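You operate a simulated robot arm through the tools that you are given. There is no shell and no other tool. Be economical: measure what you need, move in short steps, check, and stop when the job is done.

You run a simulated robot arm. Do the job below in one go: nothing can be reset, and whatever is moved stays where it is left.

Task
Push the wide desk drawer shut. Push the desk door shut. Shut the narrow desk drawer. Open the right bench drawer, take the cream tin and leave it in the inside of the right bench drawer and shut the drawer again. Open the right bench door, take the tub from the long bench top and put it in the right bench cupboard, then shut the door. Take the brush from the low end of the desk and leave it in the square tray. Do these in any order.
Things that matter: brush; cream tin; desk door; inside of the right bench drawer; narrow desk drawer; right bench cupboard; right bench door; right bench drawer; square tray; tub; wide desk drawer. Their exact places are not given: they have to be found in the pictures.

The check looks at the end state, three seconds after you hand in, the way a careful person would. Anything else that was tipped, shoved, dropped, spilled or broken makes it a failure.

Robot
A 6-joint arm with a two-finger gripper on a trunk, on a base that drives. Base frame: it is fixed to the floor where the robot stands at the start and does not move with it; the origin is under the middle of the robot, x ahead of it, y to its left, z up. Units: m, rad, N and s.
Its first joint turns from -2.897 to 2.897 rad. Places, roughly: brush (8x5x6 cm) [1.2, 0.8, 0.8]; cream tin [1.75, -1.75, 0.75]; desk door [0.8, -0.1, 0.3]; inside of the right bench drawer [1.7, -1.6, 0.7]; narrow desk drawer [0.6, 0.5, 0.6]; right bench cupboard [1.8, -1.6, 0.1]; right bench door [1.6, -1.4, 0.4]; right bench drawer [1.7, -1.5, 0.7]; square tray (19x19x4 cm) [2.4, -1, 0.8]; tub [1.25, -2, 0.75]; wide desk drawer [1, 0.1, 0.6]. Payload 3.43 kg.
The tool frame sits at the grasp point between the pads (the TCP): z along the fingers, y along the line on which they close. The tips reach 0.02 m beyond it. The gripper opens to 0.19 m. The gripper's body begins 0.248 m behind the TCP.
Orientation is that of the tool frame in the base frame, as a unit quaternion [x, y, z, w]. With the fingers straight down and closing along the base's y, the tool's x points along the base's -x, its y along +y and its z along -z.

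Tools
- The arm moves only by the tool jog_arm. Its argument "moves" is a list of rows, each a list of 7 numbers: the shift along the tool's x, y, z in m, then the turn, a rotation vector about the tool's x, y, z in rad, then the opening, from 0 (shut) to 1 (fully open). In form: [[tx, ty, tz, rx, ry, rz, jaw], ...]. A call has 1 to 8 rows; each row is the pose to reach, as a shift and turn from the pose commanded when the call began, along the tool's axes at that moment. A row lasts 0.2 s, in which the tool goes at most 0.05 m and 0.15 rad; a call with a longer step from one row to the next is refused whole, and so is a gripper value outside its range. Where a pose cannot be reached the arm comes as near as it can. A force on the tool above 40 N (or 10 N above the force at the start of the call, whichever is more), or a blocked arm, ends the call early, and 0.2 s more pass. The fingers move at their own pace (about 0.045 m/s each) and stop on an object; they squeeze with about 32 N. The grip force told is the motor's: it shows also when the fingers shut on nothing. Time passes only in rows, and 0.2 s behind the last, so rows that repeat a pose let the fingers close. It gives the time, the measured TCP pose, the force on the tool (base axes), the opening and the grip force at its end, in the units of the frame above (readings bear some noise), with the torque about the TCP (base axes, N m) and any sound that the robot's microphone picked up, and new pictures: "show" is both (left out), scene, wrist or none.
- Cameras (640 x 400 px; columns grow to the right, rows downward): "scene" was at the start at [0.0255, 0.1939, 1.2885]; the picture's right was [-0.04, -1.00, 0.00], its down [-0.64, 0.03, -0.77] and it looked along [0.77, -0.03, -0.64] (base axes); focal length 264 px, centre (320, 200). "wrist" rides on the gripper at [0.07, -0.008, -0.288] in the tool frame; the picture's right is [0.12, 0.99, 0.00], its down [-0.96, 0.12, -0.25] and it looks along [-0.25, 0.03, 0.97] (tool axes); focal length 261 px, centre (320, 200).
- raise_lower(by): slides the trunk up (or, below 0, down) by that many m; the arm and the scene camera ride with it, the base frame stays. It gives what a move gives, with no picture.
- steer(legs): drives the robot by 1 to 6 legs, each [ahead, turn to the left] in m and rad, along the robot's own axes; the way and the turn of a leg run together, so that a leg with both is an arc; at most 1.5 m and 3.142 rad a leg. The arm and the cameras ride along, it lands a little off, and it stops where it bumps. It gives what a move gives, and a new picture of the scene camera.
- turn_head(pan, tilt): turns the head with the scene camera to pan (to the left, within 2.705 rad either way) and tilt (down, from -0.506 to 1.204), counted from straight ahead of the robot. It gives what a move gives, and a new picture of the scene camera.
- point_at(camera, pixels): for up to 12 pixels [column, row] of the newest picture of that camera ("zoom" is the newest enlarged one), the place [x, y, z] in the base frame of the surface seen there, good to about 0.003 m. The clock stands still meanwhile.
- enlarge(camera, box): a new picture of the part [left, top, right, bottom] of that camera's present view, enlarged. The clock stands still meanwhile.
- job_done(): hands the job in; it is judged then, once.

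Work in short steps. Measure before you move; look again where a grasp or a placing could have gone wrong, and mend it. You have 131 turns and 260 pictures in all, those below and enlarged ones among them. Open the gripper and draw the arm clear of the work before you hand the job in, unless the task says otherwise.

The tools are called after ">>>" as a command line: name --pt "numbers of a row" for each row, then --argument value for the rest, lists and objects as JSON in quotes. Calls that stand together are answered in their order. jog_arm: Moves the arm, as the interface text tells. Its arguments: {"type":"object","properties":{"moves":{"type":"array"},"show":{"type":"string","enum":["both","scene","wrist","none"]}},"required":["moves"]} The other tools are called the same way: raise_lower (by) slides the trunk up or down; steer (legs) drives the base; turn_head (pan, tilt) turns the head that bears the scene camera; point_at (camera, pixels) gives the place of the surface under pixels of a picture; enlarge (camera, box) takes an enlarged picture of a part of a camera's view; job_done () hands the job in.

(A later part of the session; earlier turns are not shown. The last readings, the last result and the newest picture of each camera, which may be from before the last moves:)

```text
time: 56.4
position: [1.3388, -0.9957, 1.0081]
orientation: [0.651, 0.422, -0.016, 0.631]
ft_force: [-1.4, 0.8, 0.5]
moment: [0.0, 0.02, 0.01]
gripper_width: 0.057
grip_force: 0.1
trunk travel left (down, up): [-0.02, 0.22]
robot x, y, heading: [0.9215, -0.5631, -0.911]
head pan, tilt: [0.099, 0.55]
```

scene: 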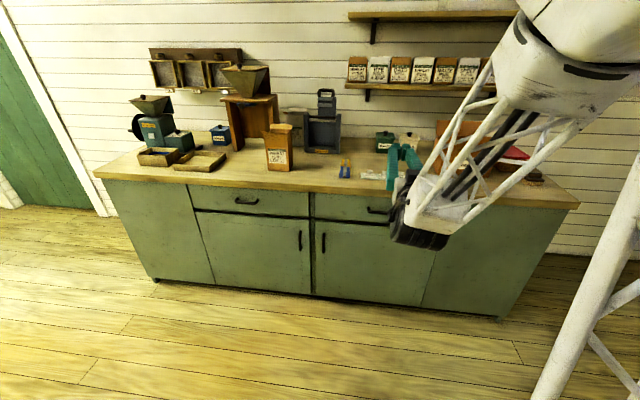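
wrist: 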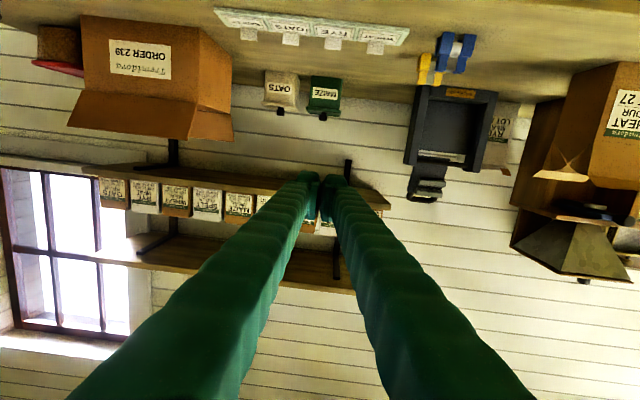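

The roll is partly done; the arm needs the hand farther out. I move toward the handle to v≈1.85, z≈0.85, while finishing the orientation.

>>> jog_arm --pt "0.008 -0.012 0.041 -0.032 0.002 0.084 0.3" --pt "0.017 -0.024 0.081 -0.064 0.004 0.169 0.3" --pt "0.025 -0.036 0.122 -0.096 0.006 0.253 0.3" --pt "0.033 -0.048 0.163 -0.127 0.008 0.337 0.3" --pt "0.041 -0.06 0.204 -0.159 0.01 0.421 0.3" --pt "0.05 -0.072 0.244 -0.191 0.012 0.506 0.3" --pt "0.058 -0.084 0.285 -0.223 0.014 0.59 0.3" --show "both"

```text
time: 58.2
position: [1.4359, -0.8984, 0.987]
orientation: [0.653, 0.453, 0.294, 0.531]
ft_force: [0.6, -0.5, 0.2]
moment: [-0.08, -0.02, -0.1]
gripper_width: 0.057
grip_force: 0.0
out of reach, approached as far as the arm can: row 1, 2, 3, 4, 5, 6, 7
trunk travel left (down, up): [-0.02, 0.22]
robot x, y, heading: [0.923, -0.564, -0.91]
head pan, tilt: [0.099, 0.55]
stopped in row 7: the arm was blocked; the commanded pose is now the measured one
```

scene: 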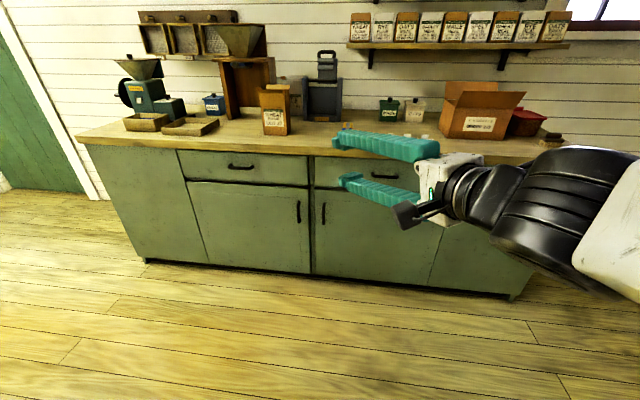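
wrist: 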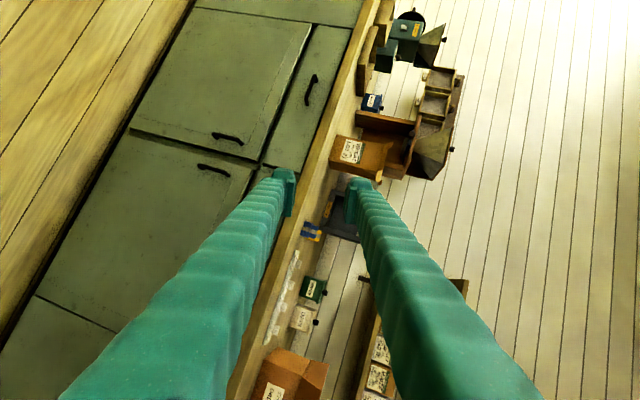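

The last moves were relative to a stale unreachable command; the commanded pose is now reset to the measured one. I re-aim: straight at the bench, gripper closing vertically, TCP at v≈1.85, z≈0.90.

>>> jog_arm --pt "-0.033 -0.008 0.024 -0.03 -0.062 0.02 0.3" --pt "-0.066 -0.016 0.048 -0.059 -0.124 0.041 0.3" --pt "-0.098 -0.024 0.072 -0.089 -0.185 0.061 0.3" --pt "-0.131 -0.032 0.096 -0.119 -0.247 0.082 0.3" --pt "-0.164 -0.04 0.12 -0.148 -0.309 0.102 0.3" --pt "-0.197 -0.048 0.144 -0.178 -0.371 0.122 0.3" --pt "-0.229 -0.057 0.168 -0.207 -0.432 0.143 0.3" --pt "-0.262 -0.065 0.192 -0.237 -0.494 0.163 0.3" --show "both"

```text
time: 60.0
position: [1.4849, -1.2272, 0.9125]
orientation: [0.674, 0.217, 0.218, 0.672]
ft_force: [-1.1, -0.4, 1.0]
moment: [0.17, 0.13, 0.05]
gripper_width: 0.0571
grip_force: 0.0
out of reach, approached as far as the arm can: row 1, 2, 3, 4, 5, 6, 7, 8
trunk travel left (down, up): [-0.02, 0.22]
robot x, y, heading: [0.9225, -0.5628, -0.908]
head pan, tilt: [0.099, 0.55]
```

scene: 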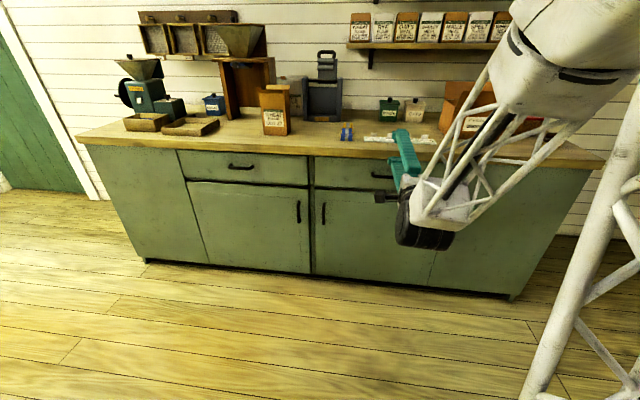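
wrist: 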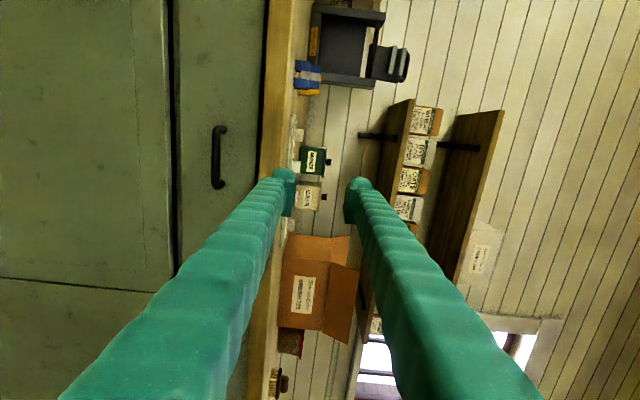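

Orientation is right: TCP at u 0.48, v 1.87, z 0.91. To get lower with a level tool I need the hand farther from the axis, so I back up 0.12 m and then go forward and down.

>>> steer --legs '[[-0.12, 0]]'

>>> jog_arm --pt "0 -0.01 0.04 0 0 0 0.3" --pt "0 -0.03 0.08 0 0 0 0.3" --pt "0 -0.06 0.11 0 0 0 0.3" --pt "0 -0.1 0.13 0 0 0 0.3" --pt "0 -0.14 0.13 0 0 0 0.3" --pt "0 -0.16 0.13 0 0 0 0.3" --show "both"

```text
time: 61.3
position: [1.4118, -1.1315, 0.9117]
orientation: [0.674, 0.218, 0.218, 0.671]
ft_force: [0.2, 0.0, 0.6]
moment: [0.0, 0.03, -0.01]
gripper_width: 0.0566
grip_force: 0.1
trunk travel left (down, up): [-0.02, 0.22]
robot x, y, heading: [0.8497, -0.4705, -0.912]
head pan, tilt: [0.099, 0.55]
```

scene: 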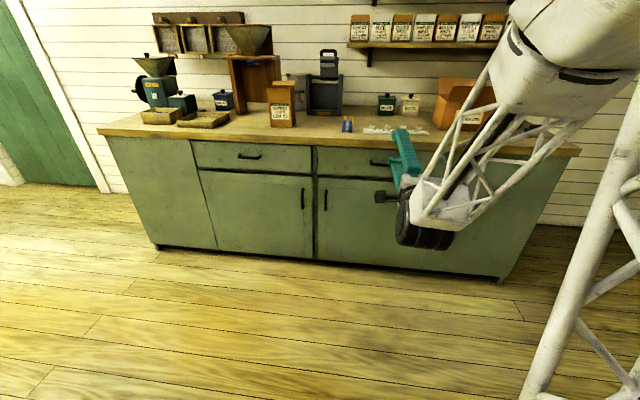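

```text
time: 62.7
position: [1.4887, -1.2385, 0.7524]
orientation: [0.674, 0.218, 0.218, 0.671]
ft_force: [-1.0, 0.0, 1.0]
moment: [0.06, 0.08, 0.03]
gripper_width: 0.0572
grip_force: 0.0
trunk travel left (down, up): [-0.02, 0.22]
robot x, y, heading: [0.8488, -0.4652, -0.909]
head pan, tilt: [0.099, 0.55]
```

scene: 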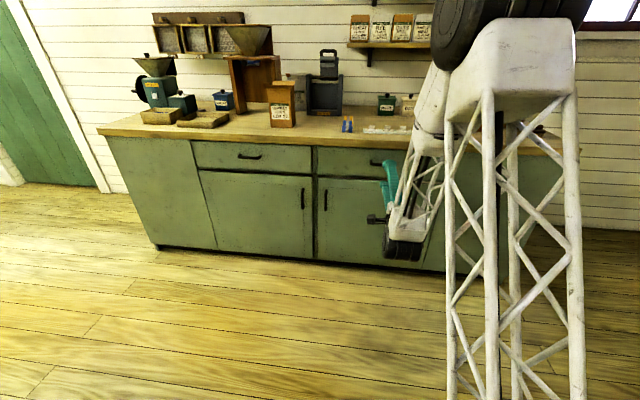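
wrist: 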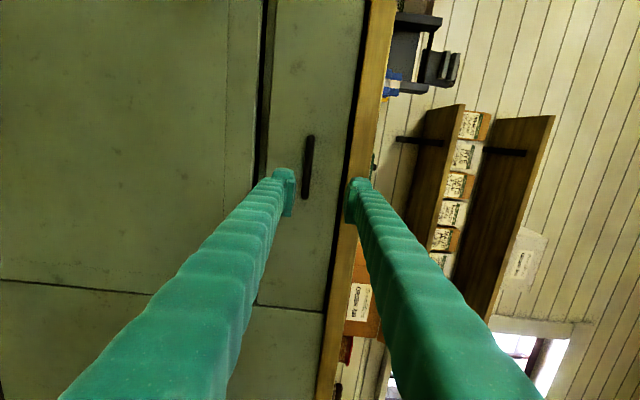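

Now level at z=0.752. The handle appears at wrist (308,165) between the fingers; I measure it.

>>> point_at --camera "wrist" --pixels '[[308, 165], [309, 140], [307, 193], [330, 165], [290, 150], [365, 130]]'

>>> enlarge --camera "wrist" --box '[240, 115, 400, 215]'

```text
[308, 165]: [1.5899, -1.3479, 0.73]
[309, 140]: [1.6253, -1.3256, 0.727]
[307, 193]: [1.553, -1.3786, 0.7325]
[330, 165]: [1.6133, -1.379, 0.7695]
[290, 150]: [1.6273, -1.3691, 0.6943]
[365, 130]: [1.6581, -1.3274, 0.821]
```

```text
4.00 times, centred on (320, 165) of wrist
```

zoom: 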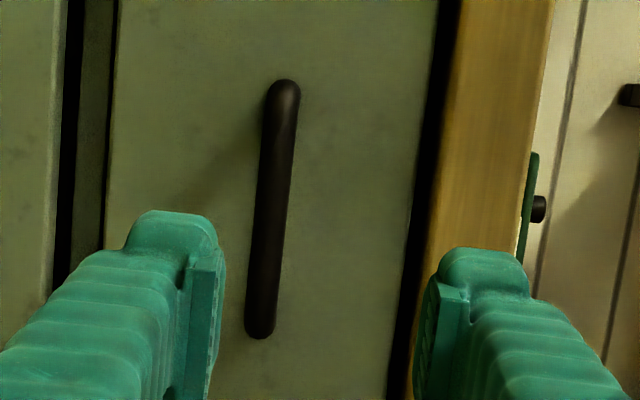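

The handle bar is at u 0.49, v≈2.03, z 0.73, with a face gap of about 3 cm. I advance onto it and close.

>>> jog_arm --pt "0.014 -0.022 0.03 0 0 0 0.3" --pt "0.014 -0.022 0.07 0 0 0 0.3" --pt "0.014 -0.022 0.11 0 0 0 0.3" --pt "0.014 -0.022 0.15 0 0 0 0.3" --pt "0.014 -0.022 0.15 0 0 0 0" --pt "0.014 -0.022 0.15 0 0 0 0" --pt "0.014 -0.022 0.15 0 0 0 0" --pt "0.014 -0.022 0.15 0 0 0 0" --show "wrist"

```text
time: 64.5
position: [1.5884, -1.3498, 0.731]
orientation: [0.673, 0.218, 0.218, 0.672]
ft_force: [1.1, -0.3, 15.9]
moment: [-0.57, 0.76, 0.03]
gripper_width: 0.0125
grip_force: 39.4
trunk travel left (down, up): [-0.02, 0.22]
robot x, y, heading: [0.8482, -0.464, -0.912]
head pan, tilt: [0.099, 0.55]
```

wrist: 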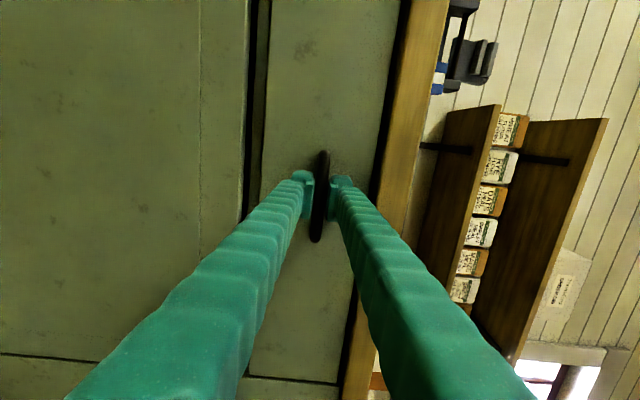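

The bar is gripped (width 0.0125). I pull straight out 0.25 m.

>>> jog_arm --pt "0 0.001 -0.03 0 0 0 0" --pt "0 0.001 -0.06 0 0 0 0" --pt "0 0.001 -0.09 0 0 0 0" --pt "0 0.001 -0.12 0 0 0 0" --pt "0 0.001 -0.15 0 0 0 0" --pt "0 0.001 -0.18 0 0 0 0" --pt "0 0.001 -0.21 0 0 0 0" --pt "0 0.001 -0.24 0 0 0 0" --show "both"

```text
time: 66.3
position: [1.4635, -1.1815, 0.7306]
orientation: [0.677, 0.216, 0.215, 0.67]
ft_force: [-18.6, -13.6, -16.5]
moment: [-0.52, 1.03, 0.28]
gripper_width: 0.0121
grip_force: 44.3
out of reach, approached as far as the arm can: row 7, 8
trunk travel left (down, up): [-0.02, 0.22]
robot x, y, heading: [0.8523, -0.4679, -0.918]
head pan, tilt: [0.099, 0.55]
```

scene: 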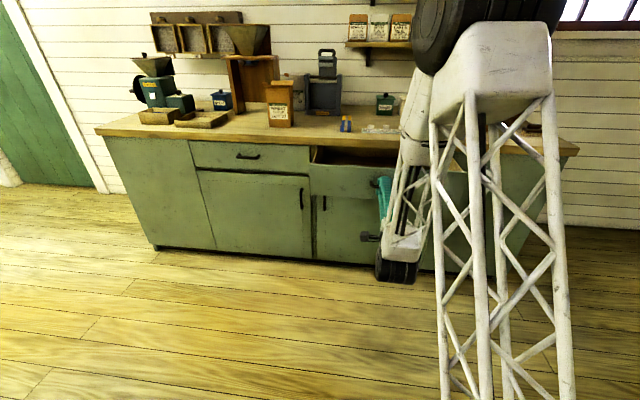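
wrist: 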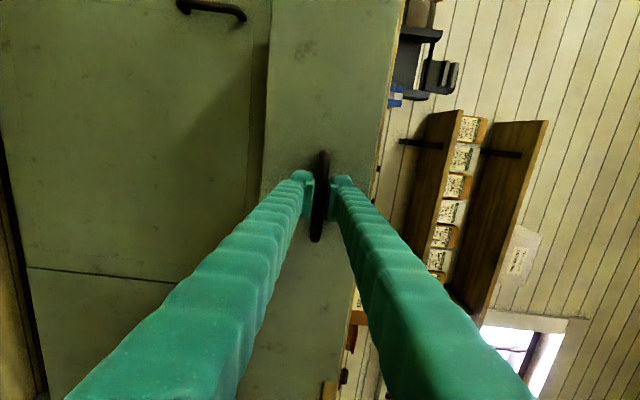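

The drawer is out ~0.21 m. I release the handle and back the base away.

>>> jog_arm --pt "0 0 0.02 0 0 0 0.35" --pt "0 0 0.02 0 0 0 0.35" --pt "0 0 0.02 0 0 0 0.35" --pt "0 0 0.02 0 0 0 0.35" --show "none"

>>> steer --legs '[[-0.15, 0]]'

```text
time: 67.3
position: [1.4793, -1.1937, 0.735]
orientation: [0.674, 0.218, 0.218, 0.671]
ft_force: [0.5, -0.5, -0.3]
moment: [0.0, 0.0, -0.03]
gripper_width: 0.0666
grip_force: 0.0
trunk travel left (down, up): [-0.02, 0.22]
robot x, y, heading: [0.8502, -0.4658, -0.912]
head pan, tilt: [0.099, 0.55]
```

```text
time: 68.6
position: [1.3873, -1.0764, 0.736]
orientation: [0.675, 0.218, 0.218, 0.671]
ft_force: [0.4, -0.8, -0.2]
moment: [0.0, 0.01, 0.0]
gripper_width: 0.0665
grip_force: 0.1
trunk travel left (down, up): [-0.02, 0.22]
robot x, y, heading: [0.7575, -0.3485, -0.908]
head pan, tilt: [0.099, 0.55]
```

scene: 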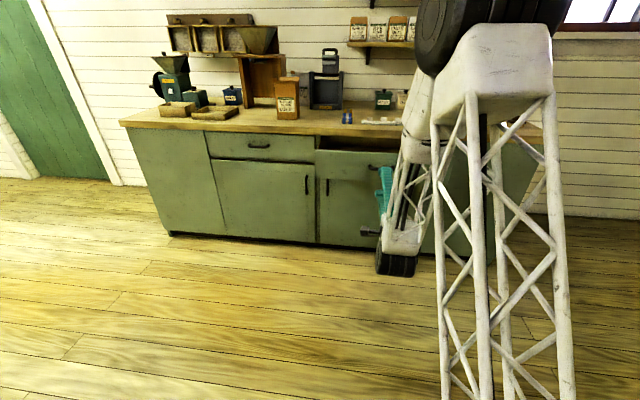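

I raise the trunk and roll the gripper back to closing horizontally, before moving to the tin.

>>> raise_lower --by 0.2

>>> jog_arm --pt "0 0 0 0 0 -0.149 0.35" --pt "0 0 0 0 0 -0.298 0.35" --pt "0 0 0 0 0 -0.447 0.35" --pt "0 0 0 0 0 -0.596 0.35" --pt "0 0 0 0 0 -0.745 0.35" --pt "0 0 0 0 0 -0.894 0.35" --pt "0 0 0 0 0 -1.043 0.35" --pt "0 0 0 0 0 -1.19 0.35" --show "none"

>>> jog_arm --pt "0 0 0 0 0 -0.13 0.35" --pt "0 0 0 0 0 -0.26 0.35" --pt "0 0 0 0 0 -0.381 0.35" --show "none"

```text
time: 70.8
position: [1.3871, -1.0761, 0.9351]
orientation: [0.675, 0.218, 0.217, 0.671]
ft_force: [0.0, -1.3, 0.0]
moment: [0.03, -0.02, -0.01]
gripper_width: 0.0665
grip_force: 0.0
trunk travel left (down, up): [-0.22, 0.02]
robot x, y, heading: [0.7552, -0.3452, -0.91]
head pan, tilt: [0.099, 0.55]
```

```text
time: 72.6
position: [1.3866, -1.0765, 0.9357]
orientation: [0.436, 0.558, -0.197, 0.678]
ft_force: [-1.3, 0.4, 0.5]
moment: [-0.01, -0.01, 0.0]
gripper_width: 0.0667
grip_force: 0.1
trunk travel left (down, up): [-0.22, 0.02]
robot x, y, heading: [0.7546, -0.3511, -0.913]
head pan, tilt: [0.099, 0.55]
```

```text
time: 73.4
position: [1.3869, -1.0789, 0.9348]
orientation: [0.323, 0.631, -0.321, 0.628]
ft_force: [0.0, 0.4, -0.7]
moment: [-0.03, 0.01, 0.02]
gripper_width: 0.0665
grip_force: 0.1
trunk travel left (down, up): [-0.22, 0.02]
robot x, y, heading: [0.7581, -0.3501, -0.912]
head pan, tilt: [0.099, 0.55]
```

Now I tilt the tool down 45° while drawing it in and up.

>>> jog_arm --pt "-0.012 0 -0.04 0 0.098 0 0.35" --pt "-0.024 0 -0.08 0 0.196 0 0.35" --pt "-0.036 0 -0.12 0 0.294 0 0.35" --pt "-0.048 0 -0.16 0 0.392 0 0.35" --pt "-0.06 0 -0.2 0 0.49 0 0.35" --pt "-0.072 0 -0.24 0 0.588 0 0.35" --pt "-0.084 0 -0.28 0 0.686 0 0.35" --pt "-0.096 0 -0.32 0 0.785 0 0.35" --show "scene"

```text
time: 75.4
position: [1.1934, -0.8916, 1.1091]
orientation: [0.363, 0.794, -0.295, 0.388]
ft_force: [-0.4, 0.2, -0.1]
moment: [0.02, -0.01, -0.02]
gripper_width: 0.0667
grip_force: 0.2
out of reach, approached as far as the arm can: row 2, 3, 4
trunk travel left (down, up): [-0.22, 0.02]
robot x, y, heading: [0.7518, -0.3486, -0.909]
head pan, tilt: [0.099, 0.55]
stopped in row 8: the arm was blocked; the commanded pose is now the measured one
```

scene: 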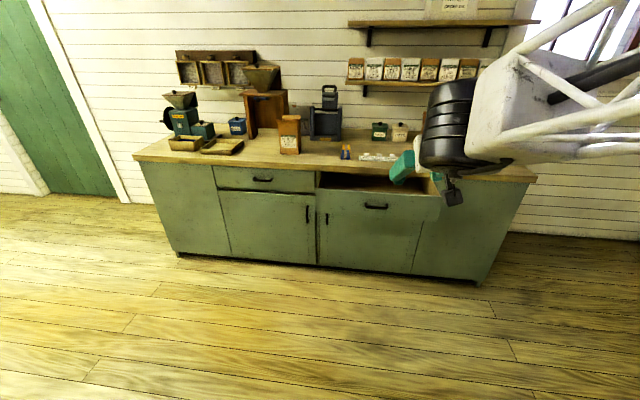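

The drawer is clearly open and the handle free. I measure the shelf, tins, and drawer interior from here.

>>> point_at --camera "scene" --pixels '[[365, 83], [470, 83], [366, 93], [393, 137], [406, 138], [374, 136], [360, 184], [325, 182], [375, 205], [420, 205]]'

>>> enlarge --camera "scene" --box '[300, 70, 460, 220]'

```text
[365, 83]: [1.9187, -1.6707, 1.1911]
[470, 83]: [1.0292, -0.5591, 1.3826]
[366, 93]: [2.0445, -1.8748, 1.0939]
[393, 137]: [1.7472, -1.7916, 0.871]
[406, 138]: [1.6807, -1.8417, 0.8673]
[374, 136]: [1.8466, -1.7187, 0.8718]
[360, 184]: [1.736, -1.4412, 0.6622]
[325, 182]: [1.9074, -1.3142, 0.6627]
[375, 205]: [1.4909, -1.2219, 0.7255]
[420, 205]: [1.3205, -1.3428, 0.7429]
```

```text
2.67 times, centred on (380, 145) of scene
```

zoom: 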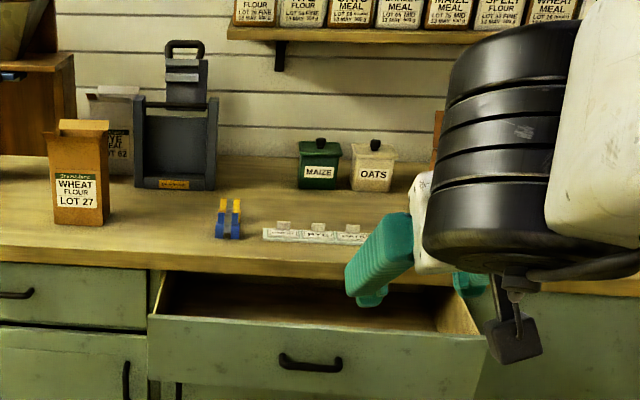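

The shelf's front edge is at v=2.48, z≈1.18, just above the tin (v≈2.515), so I'll grasp with the tool tilted. I drive 0.75 m ahead.

>>> steer --legs '[[0.75, 0]]'

>>> turn_head --pan -0.05 --tilt 0.75

```text
time: 79.5
position: [1.666, -1.4729, 1.1104]
orientation: [0.358, 0.796, -0.292, 0.39]
ft_force: [-0.2, -0.3, 0.1]
moment: [-0.02, 0.03, 0.0]
gripper_width: 0.0667
grip_force: 0.0
trunk travel left (down, up): [-0.22, 0.02]
robot x, y, heading: [1.2217, -0.9392, -0.897]
head pan, tilt: [0.099, 0.55]
```

scene: 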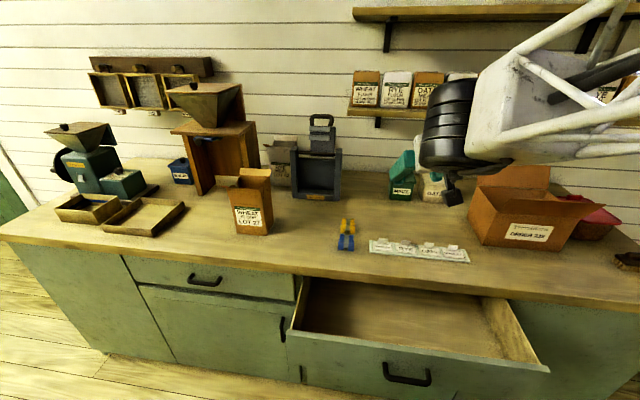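

```text
time: 80.2
position: [1.666, -1.4732, 1.1105]
orientation: [0.358, 0.797, -0.293, 0.39]
ft_force: [-0.1, -0.3, -0.6]
moment: [-0.02, 0.01, 0.01]
gripper_width: 0.0664
grip_force: 0.1
trunk travel left (down, up): [-0.22, 0.02]
robot x, y, heading: [1.221, -0.9376, -0.896]
head pan, tilt: [-0.051, 0.75]
```

scene: 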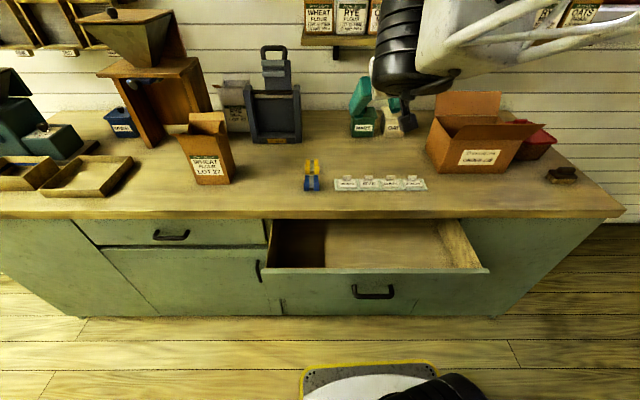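

The arm is above the drawer. I move to a hover just in front of and above the cream tin with a 35° tilt.

>>> jog_arm --pt "-0.003 -0.02 0.037 -0.019 0.056 0.019 0.35" --pt "-0.007 -0.04 0.074 -0.039 0.112 0.038 0.35" --pt "-0.01 -0.06 0.111 -0.058 0.169 0.057 0.35" --pt "-0.013 -0.08 0.148 -0.077 0.225 0.076 0.35" --pt "-0.016 -0.1 0.184 -0.097 0.281 0.095 0.35" --pt "-0.02 -0.12 0.221 -0.116 0.337 0.114 0.35" --pt "-0.023 -0.141 0.258 -0.136 0.394 0.133 0.35" --show "both"

```text
time: 81.8
position: [1.6835, -1.7411, 0.996]
orientation: [0.417, 0.848, -0.217, 0.245]
ft_force: [0.0, -0.2, 0.6]
moment: [0.0, -0.03, 0.01]
gripper_width: 0.0665
grip_force: 0.1
out of reach, approached as far as the arm can: row 4, 5, 6, 7
trunk travel left (down, up): [-0.22, 0.02]
robot x, y, heading: [1.2197, -0.9376, -0.893]
head pan, tilt: [-0.051, 0.75]
```

scene: 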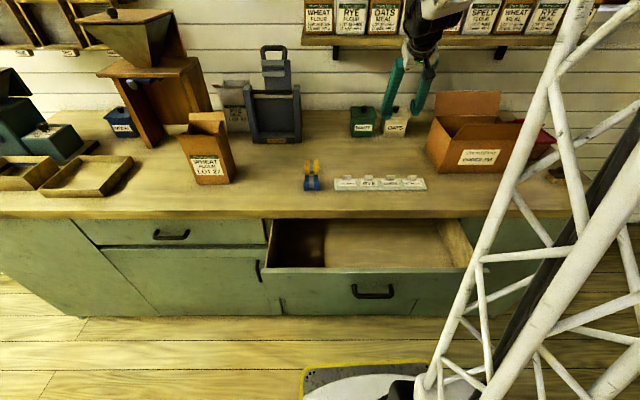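
wrist: 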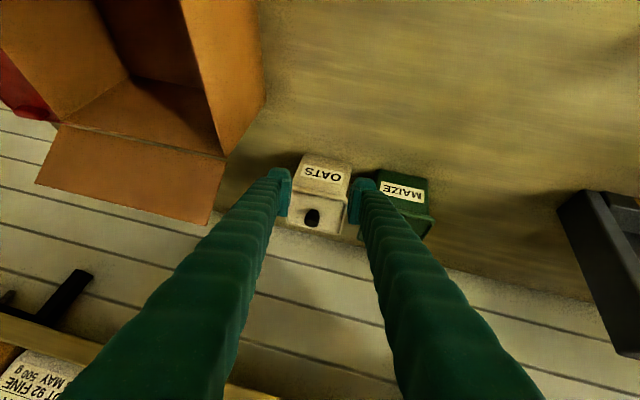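

The reach limit stopped it at v=2.40. I measure the tin from the wrist view, then pull back 0.1 m and drive 0.12 m closer.

>>> point_at --camera "wrist" --pixels '[[312, 218], [295, 200], [346, 205], [302, 160], [350, 165], [380, 178], [382, 195], [325, 185], [340, 228], [305, 225]]'

>>> enlarge --camera "wrist" --box '[260, 140, 450, 250]'

>>> jog_arm --pt "0.041 0 -0.028 0 0 0 0.5" --pt "0.09 0 -0.028 0 0 0 0.6" --show "none"

```text
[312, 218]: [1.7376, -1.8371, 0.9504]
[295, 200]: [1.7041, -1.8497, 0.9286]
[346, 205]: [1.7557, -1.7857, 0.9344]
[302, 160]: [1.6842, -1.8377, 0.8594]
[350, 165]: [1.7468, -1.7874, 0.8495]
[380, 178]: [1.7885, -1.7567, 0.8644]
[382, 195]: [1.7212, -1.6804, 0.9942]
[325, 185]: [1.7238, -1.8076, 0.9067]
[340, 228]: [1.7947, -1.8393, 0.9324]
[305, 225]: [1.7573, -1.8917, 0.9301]
```

```text
3.37 times, centred on (355, 195) of wrist
```

zoom: 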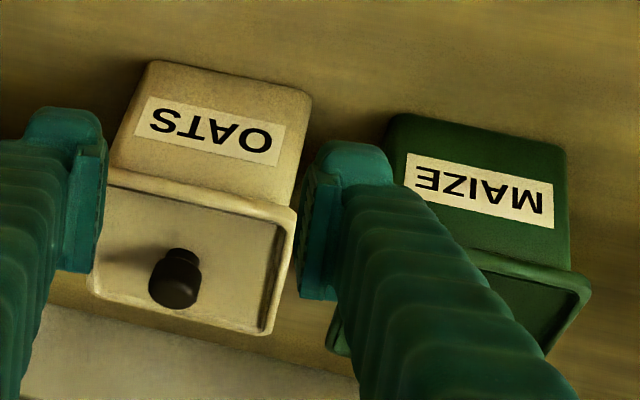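

```text
time: 82.4
position: [1.6288, -1.6691, 0.9658]
orientation: [0.418, 0.848, -0.217, 0.244]
ft_force: [0.0, -0.7, -0.7]
moment: [-0.01, 0.05, -0.04]
gripper_width: 0.114
grip_force: 0.1
trunk travel left (down, up): [-0.22, 0.02]
robot x, y, heading: [1.2207, -0.9401, -0.899]
head pan, tilt: [-0.051, 0.75]
```

Tin: centre u 0.326, v 2.51, about 0.088 wide; gap to the green tin is about 4 cm. I lift slightly while correcting the tool's rotation, then drive 0.1 m ahead.

>>> jog_arm --pt "-0.02 0 -0.02 -0.075 0.017 0.036 0.56" --pt "-0.03 0 -0.04 -0.15 0.034 0.073 0.56" --show "none"

>>> steer --legs '[[0.1, -0.04]]'

```text
time: 83.0
position: [1.6421, -1.6583, 0.99]
orientation: [0.412, 0.851, -0.213, 0.245]
ft_force: [-0.1, -0.6, 0.3]
moment: [-0.02, -0.02, 0.02]
gripper_width: 0.1063
grip_force: 0.0
out of reach, approached as far as the arm can: row 1, 2
trunk travel left (down, up): [-0.22, 0.02]
robot x, y, heading: [1.2185, -0.9378, -0.894]
head pan, tilt: [-0.051, 0.75]
```

```text
time: 84.2
position: [1.6768, -1.7552, 0.9904]
orientation: [0.429, 0.843, -0.217, 0.241]
ft_force: [-0.4, 1.0, 0.7]
moment: [-0.03, -0.03, -0.01]
gripper_width: 0.1067
grip_force: 0.1
trunk travel left (down, up): [-0.22, 0.02]
robot x, y, heading: [1.2816, -1.0174, -0.935]
head pan, tilt: [-0.051, 0.75]
```

scene: 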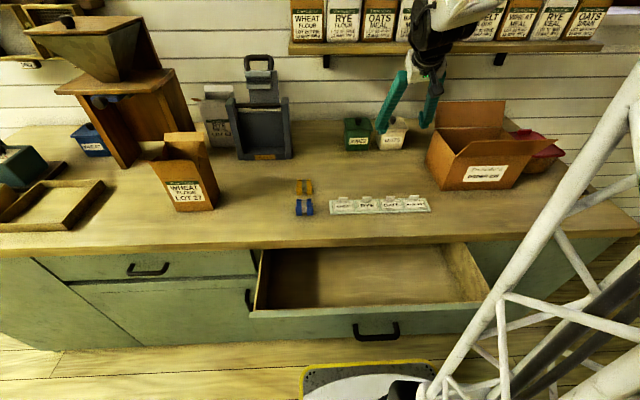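

The base is closer now (TCP u 0.325, v 2.41, z 0.99). I retry the rotation correction in place.

>>> jog_arm --pt "0 0 0 -0.08 0.015 0.025 0.56" --pt "0 0 0 -0.16 0.029 0.051 0.56" --show "wrist"

```text
time: 84.8
position: [1.6776, -1.7556, 0.9901]
orientation: [0.429, 0.844, -0.217, 0.241]
ft_force: [-0.8, 0.5, 0.1]
moment: [-0.03, -0.04, 0.0]
gripper_width: 0.1064
grip_force: 0.0
out of reach, approached as far as the arm can: row 1, 2
trunk travel left (down, up): [-0.22, 0.02]
robot x, y, heading: [1.2831, -1.0209, -0.935]
head pan, tilt: [-0.051, 0.75]
```

wrist: 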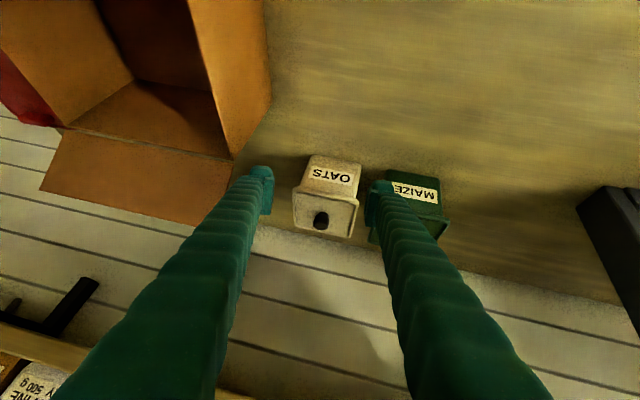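

The same relative pose fails again, so it may be a reach limit. I retry the rotation while drawing 0.08 m back toward the robot.

>>> jog_arm --pt "0.033 0 -0.023 -0.05 0.01 0.017 0.56" --pt "0.066 0 -0.046 -0.1 0.02 0.034 0.56" --pt "0.09 0 -0.06 -0.16 0.029 0.051 0.56" --show "scene"

```text
time: 85.5
position: [1.6418, -1.6713, 0.9678]
orientation: [0.421, 0.848, -0.21, 0.243]
ft_force: [0.5, -0.3, 0.2]
moment: [0.03, -0.02, 0.02]
gripper_width: 0.1065
grip_force: 0.1
out of reach, approached as far as the arm can: row 1, 2, 3
trunk travel left (down, up): [-0.22, 0.02]
robot x, y, heading: [1.2867, -1.0163, -0.936]
head pan, tilt: [-0.051, 0.75]
```

scene: 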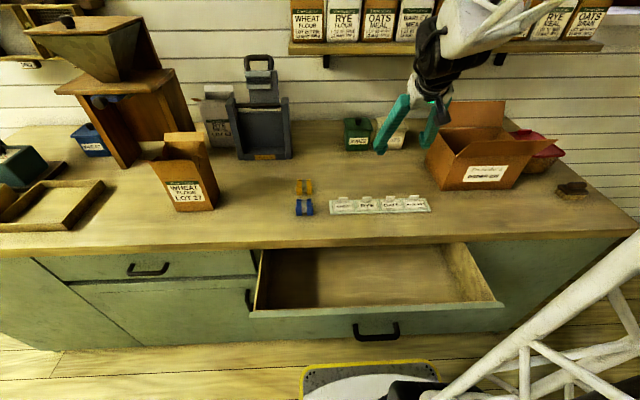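

Orientation is stuck at a wrist limit in this direction. A pure roll about the tool axis of +0.25 would level the closing line; I test that.

>>> jog_arm --pt "0 0 0 0 0 0.12 0.56" --pt "0 0 0 0 0 0.25 0.56" --show "none"

```text
time: 86.2
position: [1.6419, -1.6714, 0.9672]
orientation: [0.524, 0.789, -0.178, 0.267]
ft_force: [0.3, 0.0, -0.6]
moment: [0.03, -0.01, 0.02]
gripper_width: 0.1065
grip_force: 0.0
trunk travel left (down, up): [-0.22, 0.02]
robot x, y, heading: [1.2817, -1.0189, -0.933]
head pan, tilt: [-0.051, 0.75]
```

That works: the closing line is level now. I try to yaw the tool +0.22 about the vertical to align with the tin.

>>> jog_arm --pt "0 0 0 -0.067 0 -0.087 0.56" --pt "0 0 0 -0.137 0 -0.178 0.56" --show "none"

```text
time: 86.8
position: [1.6483, -1.6676, 0.9415]
orientation: [0.414, 0.844, -0.209, 0.267]
ft_force: [-0.3, 0.1, 0.3]
moment: [-0.12, 0.03, -0.03]
gripper_width: 0.1062
grip_force: 0.1
out of reach, approached as far as the arm can: row 1, 2
trunk travel left (down, up): [-0.22, 0.02]
robot x, y, heading: [1.2822, -1.0161, -0.938]
head pan, tilt: [-0.051, 0.75]
```

It can't yaw further that way: the hand can't point left of the arm's own azimuth. I need to stand more to the right (lower u), so I back off, shift 0.28 m right, and face the bench again.

>>> steer --legs '[[-0.42, 0], [0, -1.571], [0.28, 0], [0, 1.571]]'

```text
time: 99.0
position: [1.1563, -1.4932, 0.941]
orientation: [0.422, 0.841, -0.211, 0.266]
ft_force: [0.0, 0.1, -0.2]
moment: [-0.03, 0.0, 0.01]
gripper_width: 0.1064
grip_force: 0.1
trunk travel left (down, up): [-0.22, 0.02]
robot x, y, heading: [0.8035, -0.8377, -0.956]
head pan, tilt: [-0.051, 0.75]
```

scene: 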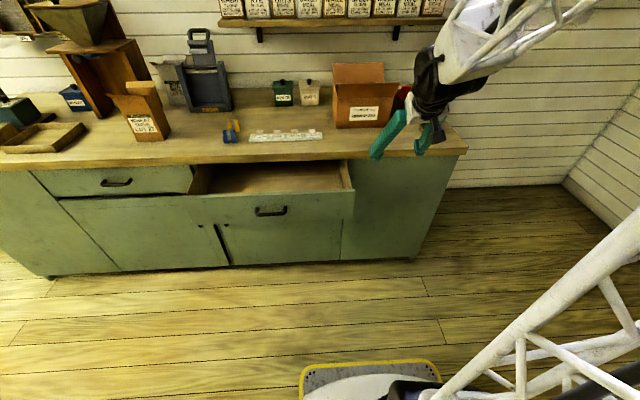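

Robot is at u 0.16, v 1.15. I swing the hand left to u≈0.33, lift it to z≈1.0 and align the tool with the bench.

>>> jog_arm --pt "-0.008 0.039 -0.012 -0.018 0.01 0.007 0.56" --pt "-0.015 0.077 -0.023 -0.036 0.02 0.015 0.56" --pt "-0.023 0.116 -0.035 -0.054 0.029 0.022 0.56" --pt "-0.03 0.154 -0.046 -0.071 0.039 0.029 0.56" --pt "-0.038 0.193 -0.058 -0.089 0.049 0.036 0.56" --pt "-0.045 0.231 -0.069 -0.107 0.058 0.044 0.56" --pt "-0.053 0.27 -0.081 -0.125 0.068 0.051 0.56" --show "none"

```text
time: 100.6
position: [1.3838, -1.3286, 1.0015]
orientation: [0.433, 0.85, -0.137, 0.268]
ft_force: [-0.8, -0.6, -0.6]
moment: [0.07, -0.06, 0.07]
gripper_width: 0.1065
grip_force: 0.0
trunk travel left (down, up): [-0.22, 0.02]
robot x, y, heading: [0.8, -0.8365, -0.955]
head pan, tilt: [-0.051, 0.75]
```

Aligned without a limit this time. I drive 0.42 m ahead to bring the hand in front of the tin.

>>> steer --legs '[[0.42, 0]]'

>>> jog_arm --pt "0 0 0 0 0 0 0.56" --show "wrist"

```text
time: 103.2
position: [1.6239, -1.6616, 1.0018]
orientation: [0.431, 0.851, -0.137, 0.269]
ft_force: [-0.3, 0.4, -0.7]
moment: [-0.06, 0.0, 0.0]
gripper_width: 0.1064
grip_force: 0.1
trunk travel left (down, up): [-0.22, 0.02]
robot x, y, heading: [1.0384, -1.1737, -0.948]
head pan, tilt: [-0.051, 0.75]
```

scene: 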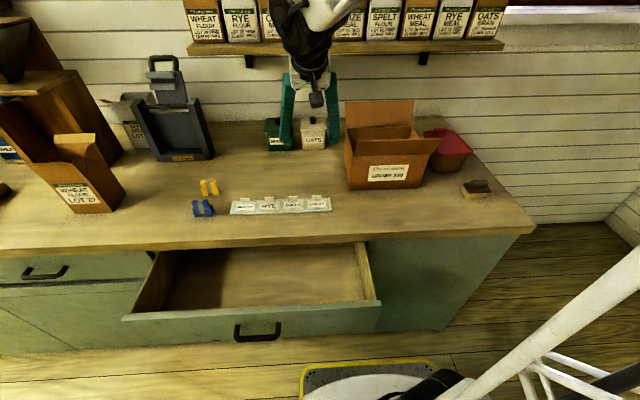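

```text
time: 103.6
position: [1.6249, -1.6627, 1.0016]
orientation: [0.43, 0.851, -0.138, 0.268]
ft_force: [0.0, 1.2, -0.9]
moment: [0.02, 0.04, 0.01]
gripper_width: 0.1065
grip_force: 0.1
trunk travel left (down, up): [-0.22, 0.02]
robot x, y, heading: [1.0423, -1.173, -0.943]
head pan, tilt: [-0.051, 0.75]
```

wrist: 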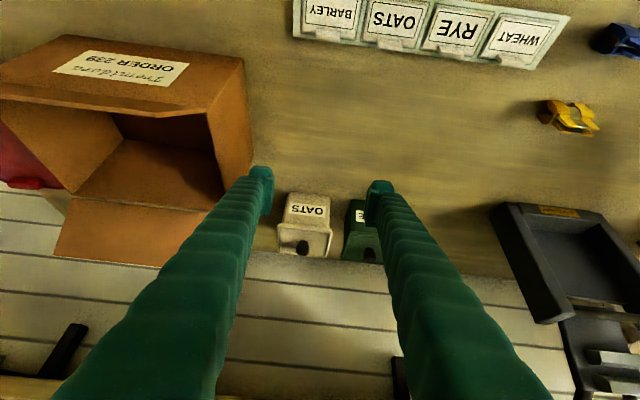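

Tin's centred laterally within 1 cm. I go forward over it at z=1.0, then slide down along the tool axis, stopping partway to check.

>>> jog_arm --pt "-0.036 -0.004 0.025 0 0 0 0.56" --pt "-0.071 -0.008 0.05 0 0 0 0.56" --pt "-0.1065 -0.011 0.0746 0 0 0 0.56" --pt "-0.1065 -0.011 0.105 0 0 0 0.56" --show "wrist"

```text
time: 104.6
position: [1.7036, -1.7881, 0.979]
orientation: [0.431, 0.85, -0.138, 0.269]
ft_force: [-1.0, 0.8, 0.3]
moment: [-0.04, -0.03, 0.02]
gripper_width: 0.1064
grip_force: 0.0
trunk travel left (down, up): [-0.22, 0.02]
robot x, y, heading: [1.0445, -1.1697, -0.949]
head pan, tilt: [-0.051, 0.75]
```

wrist: 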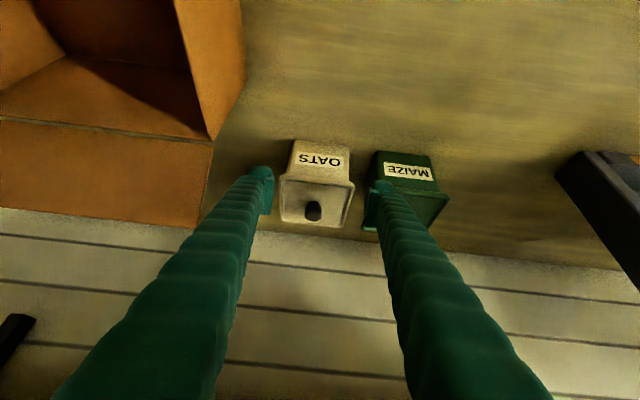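

I check the gap to the green tin before descending.

>>> point_at --camera "wrist" --pixels '[[283, 192], [350, 192], [374, 160], [375, 178], [314, 212], [292, 145], [351, 150], [345, 225]]'

>>> enlarge --camera "wrist" --box '[240, 130, 460, 250]'

```text
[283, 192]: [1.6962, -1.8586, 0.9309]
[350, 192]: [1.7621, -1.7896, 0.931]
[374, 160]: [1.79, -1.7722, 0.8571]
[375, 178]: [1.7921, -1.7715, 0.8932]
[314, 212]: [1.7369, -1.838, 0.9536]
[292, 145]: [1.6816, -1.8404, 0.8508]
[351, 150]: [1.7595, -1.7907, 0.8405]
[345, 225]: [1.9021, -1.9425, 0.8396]
```

```text
2.91 times, centred on (350, 190) of wrist
```

zoom: 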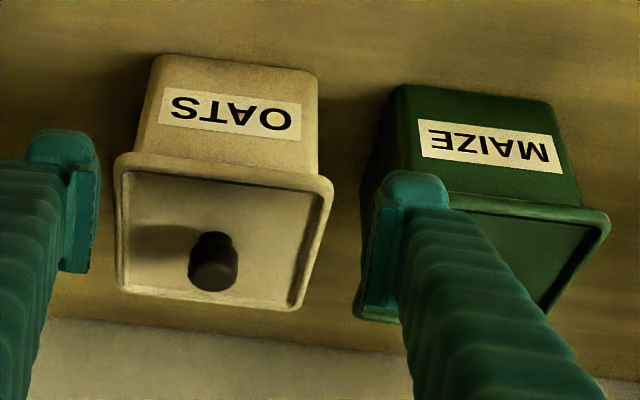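

Gap between lids is about 27 mm for a 16 mm finger. I narrow the opening slightly to 0.103 and descend halfway, then check again.

>>> jog_arm --pt "0 -0.001 0.0 0 0 0 0.543" --pt "0 -0.001 0.02 0 0 0 0.543" --pt "0 -0.001 0.04 0 0 0 0.543" --pt "0 -0.001 0.055 0 0 0 0.543" --show "wrist"

>>> enlarge --camera "wrist" --box '[240, 130, 460, 250]'

```text
time: 105.6
position: [1.7199, -1.8143, 0.9354]
orientation: [0.431, 0.85, -0.137, 0.27]
ft_force: [-11.5, 8.4, 26.9]
moment: [1.4, -1.46, 1.03]
gripper_width: 0.1045
grip_force: 1.3
trunk travel left (down, up): [-0.22, 0.02]
robot x, y, heading: [1.0434, -1.1709, -0.947]
head pan, tilt: [-0.051, 0.75]
```

wrist: 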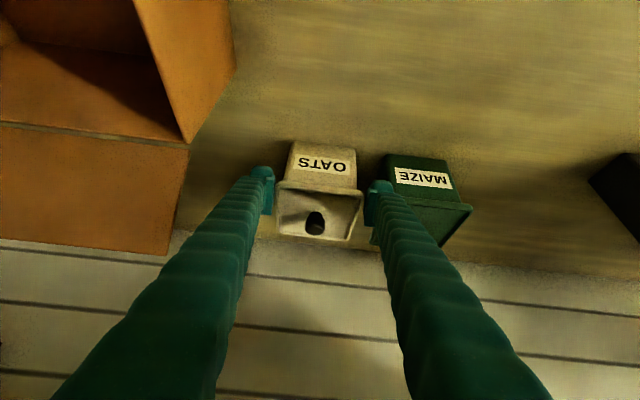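

```text
2.91 times, centred on (350, 190) of wrist
```

zoom: 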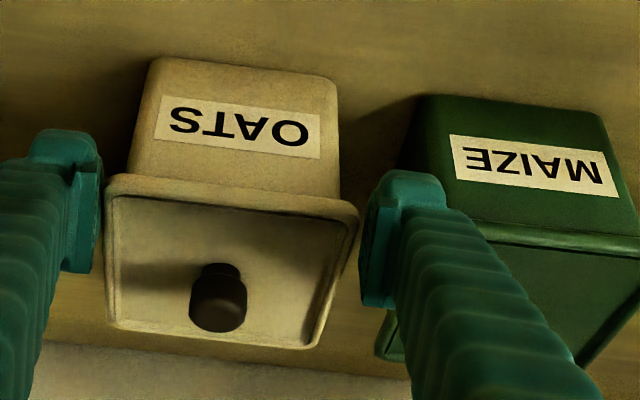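

The force (27 N up, torque) indicates the left finger's outer edge is on the green tin's lid, so I lift off at once. Instead I'll take the tin by its knob (u 0.325, v 2.51, top z 0.953), within its own lid footprint.

>>> jog_arm --pt "0 0 -0.04 0 0 0 0.543" --pt "0 0 -0.08 0 0 0 0.4" --pt "0 0 -0.08 0 0 0 0.26" --pt "0 0 -0.08 0 0 0 0.26" --pt "0 0 -0.08 0 0 0 0.26" --pt "-0.022 0 -0.05 0 0 0 0.26" --pt "-0.0446 0 -0.02 0 0 0 0.26" --show "wrist"

>>> enlarge --camera "wrist" --box '[240, 130, 460, 250]'

```text
time: 107.2
position: [1.7375, -1.8344, 0.975]
orientation: [0.431, 0.85, -0.138, 0.269]
ft_force: [-0.5, 0.3, 1.4]
moment: [0.0, -0.03, 0.05]
gripper_width: 0.0493
grip_force: 0.0
trunk travel left (down, up): [-0.22, 0.02]
robot x, y, heading: [1.0431, -1.1739, -0.95]
head pan, tilt: [-0.051, 0.75]
```

wrist: 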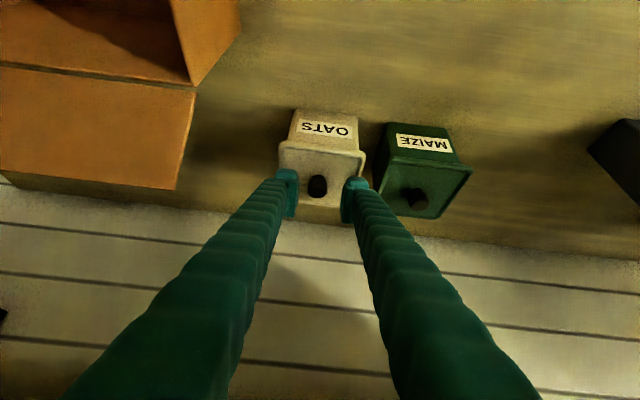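

```text
2.91 times, centred on (350, 190) of wrist
```

zoom: 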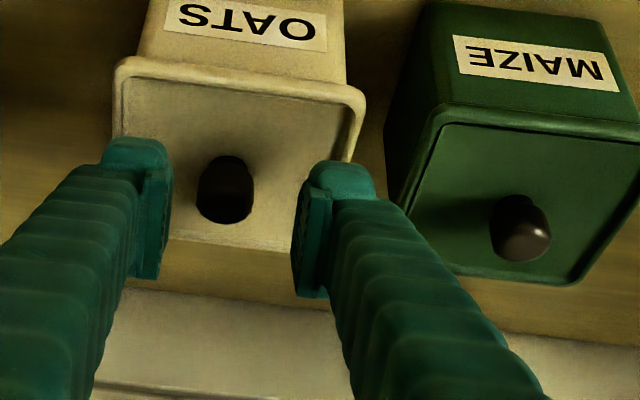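

Both tins stand upright. Knob lies between the fingers; I measure it and lower the last bit, then close.

>>> point_at --camera "wrist" --pixels '[[318, 184], [318, 192], [335, 195], [412, 195]]'

>>> jog_arm --pt "0.0 0 0.01 0 0 0 0.26" --pt "0.002 0 0.017 0 0 0 0.2" --pt "0.002 0 0.017 0 0 0 0" --pt "0.002 0 0.017 0 0 0 0" --pt "0.002 0 0.017 0 0 0 0" --pt "0.002 0 0.017 0 0 0 0" --show "wrist"

```text
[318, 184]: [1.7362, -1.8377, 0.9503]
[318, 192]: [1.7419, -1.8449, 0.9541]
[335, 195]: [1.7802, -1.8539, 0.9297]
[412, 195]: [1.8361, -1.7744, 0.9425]
```

```text
time: 108.6
position: [1.7408, -1.8412, 0.9596]
orientation: [0.431, 0.85, -0.137, 0.268]
ft_force: [-1.7, -2.1, 4.3]
moment: [-0.06, 0.03, -0.02]
gripper_width: 0.0216
grip_force: 31.9
trunk travel left (down, up): [-0.22, 0.02]
robot x, y, heading: [1.0419, -1.1713, -0.949]
head pan, tilt: [-0.051, 0.75]
```

wrist: 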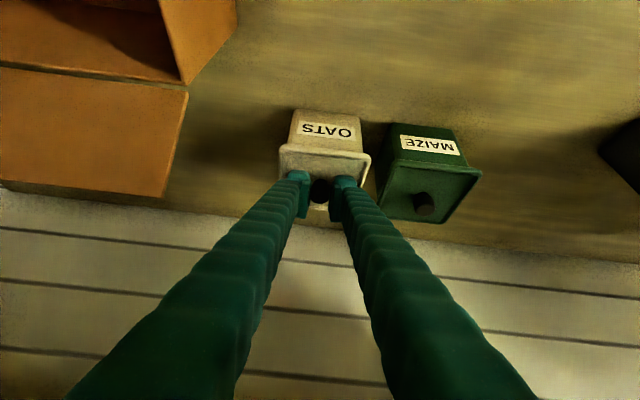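

The knob is held (width 0.0216). I lift 5 cm straight up and see whether the whole tin comes.

>>> jog_arm --pt "-0.009 0 -0.012 0 0 0 0" --pt "-0.018 0 -0.025 0 0 0 0" --pt "-0.029 0 -0.041 0 0 0 0" --show "both"

>>> enlarge --camera "scene" --box '[240, 80, 360, 160]'

```text
time: 109.4
position: [1.7415, -1.842, 1.0088]
orientation: [0.431, 0.851, -0.137, 0.268]
ft_force: [0.5, -0.4, -0.9]
moment: [-0.03, 0.04, 0.03]
gripper_width: 0.0216
grip_force: 31.9
trunk travel left (down, up): [-0.22, 0.02]
robot x, y, heading: [1.0429, -1.1748, -0.952]
head pan, tilt: [-0.051, 0.75]
heard: snap
```

scene: 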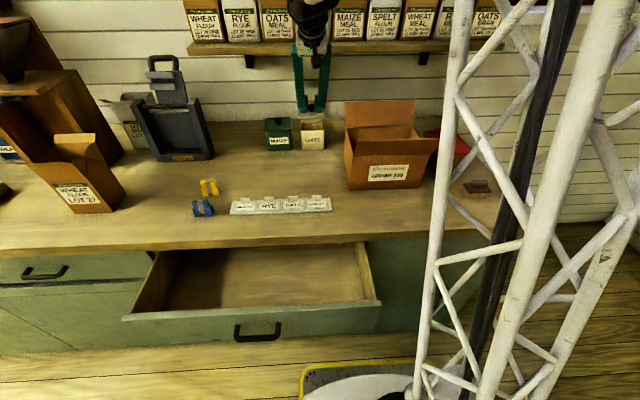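
wrist: 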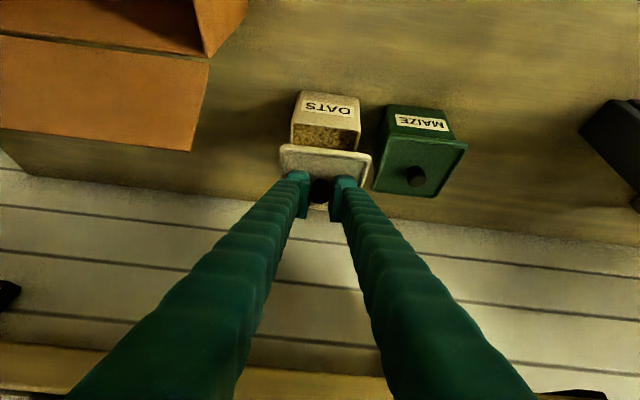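

```text
5.00 times, centred on (300, 120) of scene
```

zoom: 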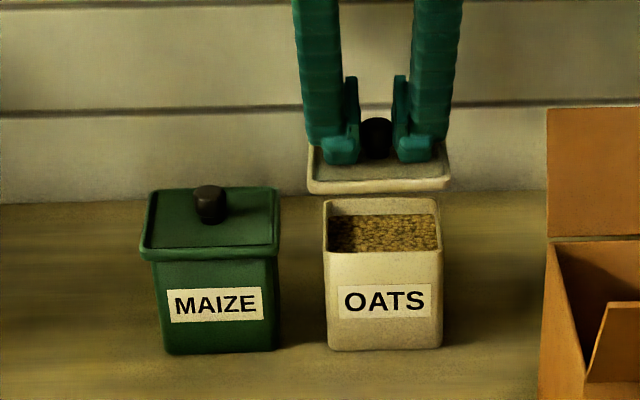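

The lid came off with a snap: it's a clip-on lid. I lower it straight back and press until it clicks on.

>>> jog_arm --pt "0.009 0 0.013 0 0 0 0" --pt "0.018 0 0.027 0 0 0 0" --pt "0.0287 0 0.041 0 0 0 0" --pt "0.0305 0 0.0435 0 0 0 0" --pt "0.032 0 0.0455 0 0 0 0" --show "both"

>>> enlarge --camera "scene" --box '[240, 80, 360, 160]'

```text
time: 110.8
position: [1.7403, -1.8432, 0.9584]
orientation: [0.43, 0.85, -0.137, 0.272]
ft_force: [-1.9, -0.3, 13.7]
moment: [0.05, 0.06, 0.01]
gripper_width: 0.0213
grip_force: 31.7
trunk travel left (down, up): [-0.22, 0.02]
robot x, y, heading: [1.0436, -1.1767, -0.951]
head pan, tilt: [-0.051, 0.75]
stopped in row 5: the force on the tool passed its limit at 41 N (the readings are from after the stop); the commanded pose is now the measured one
```

scene: 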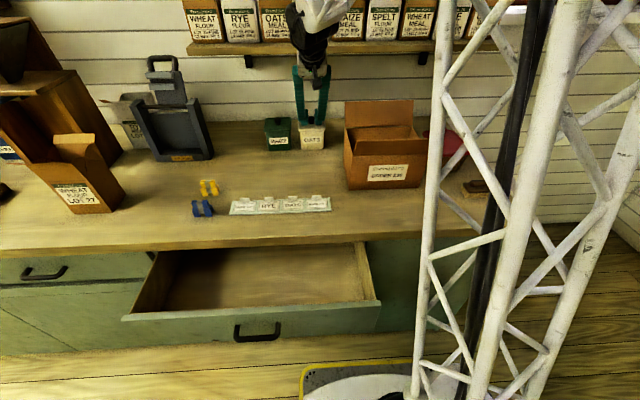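
wrist: 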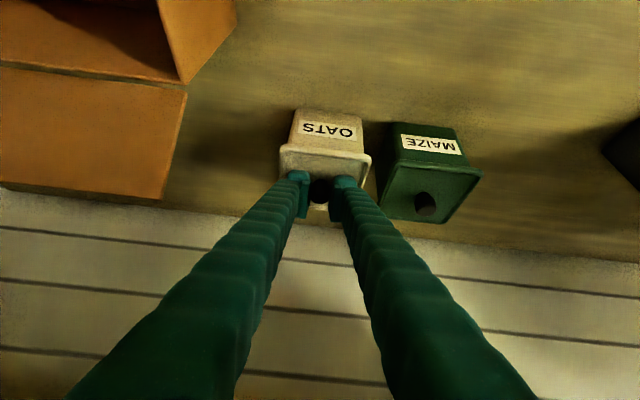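

```text
5.00 times, centred on (300, 120) of scene
```

zoom: 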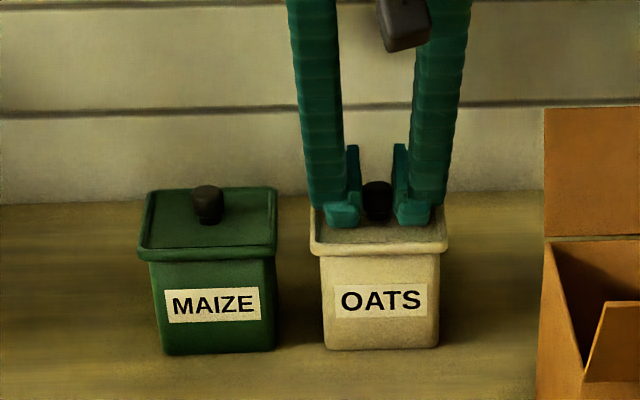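

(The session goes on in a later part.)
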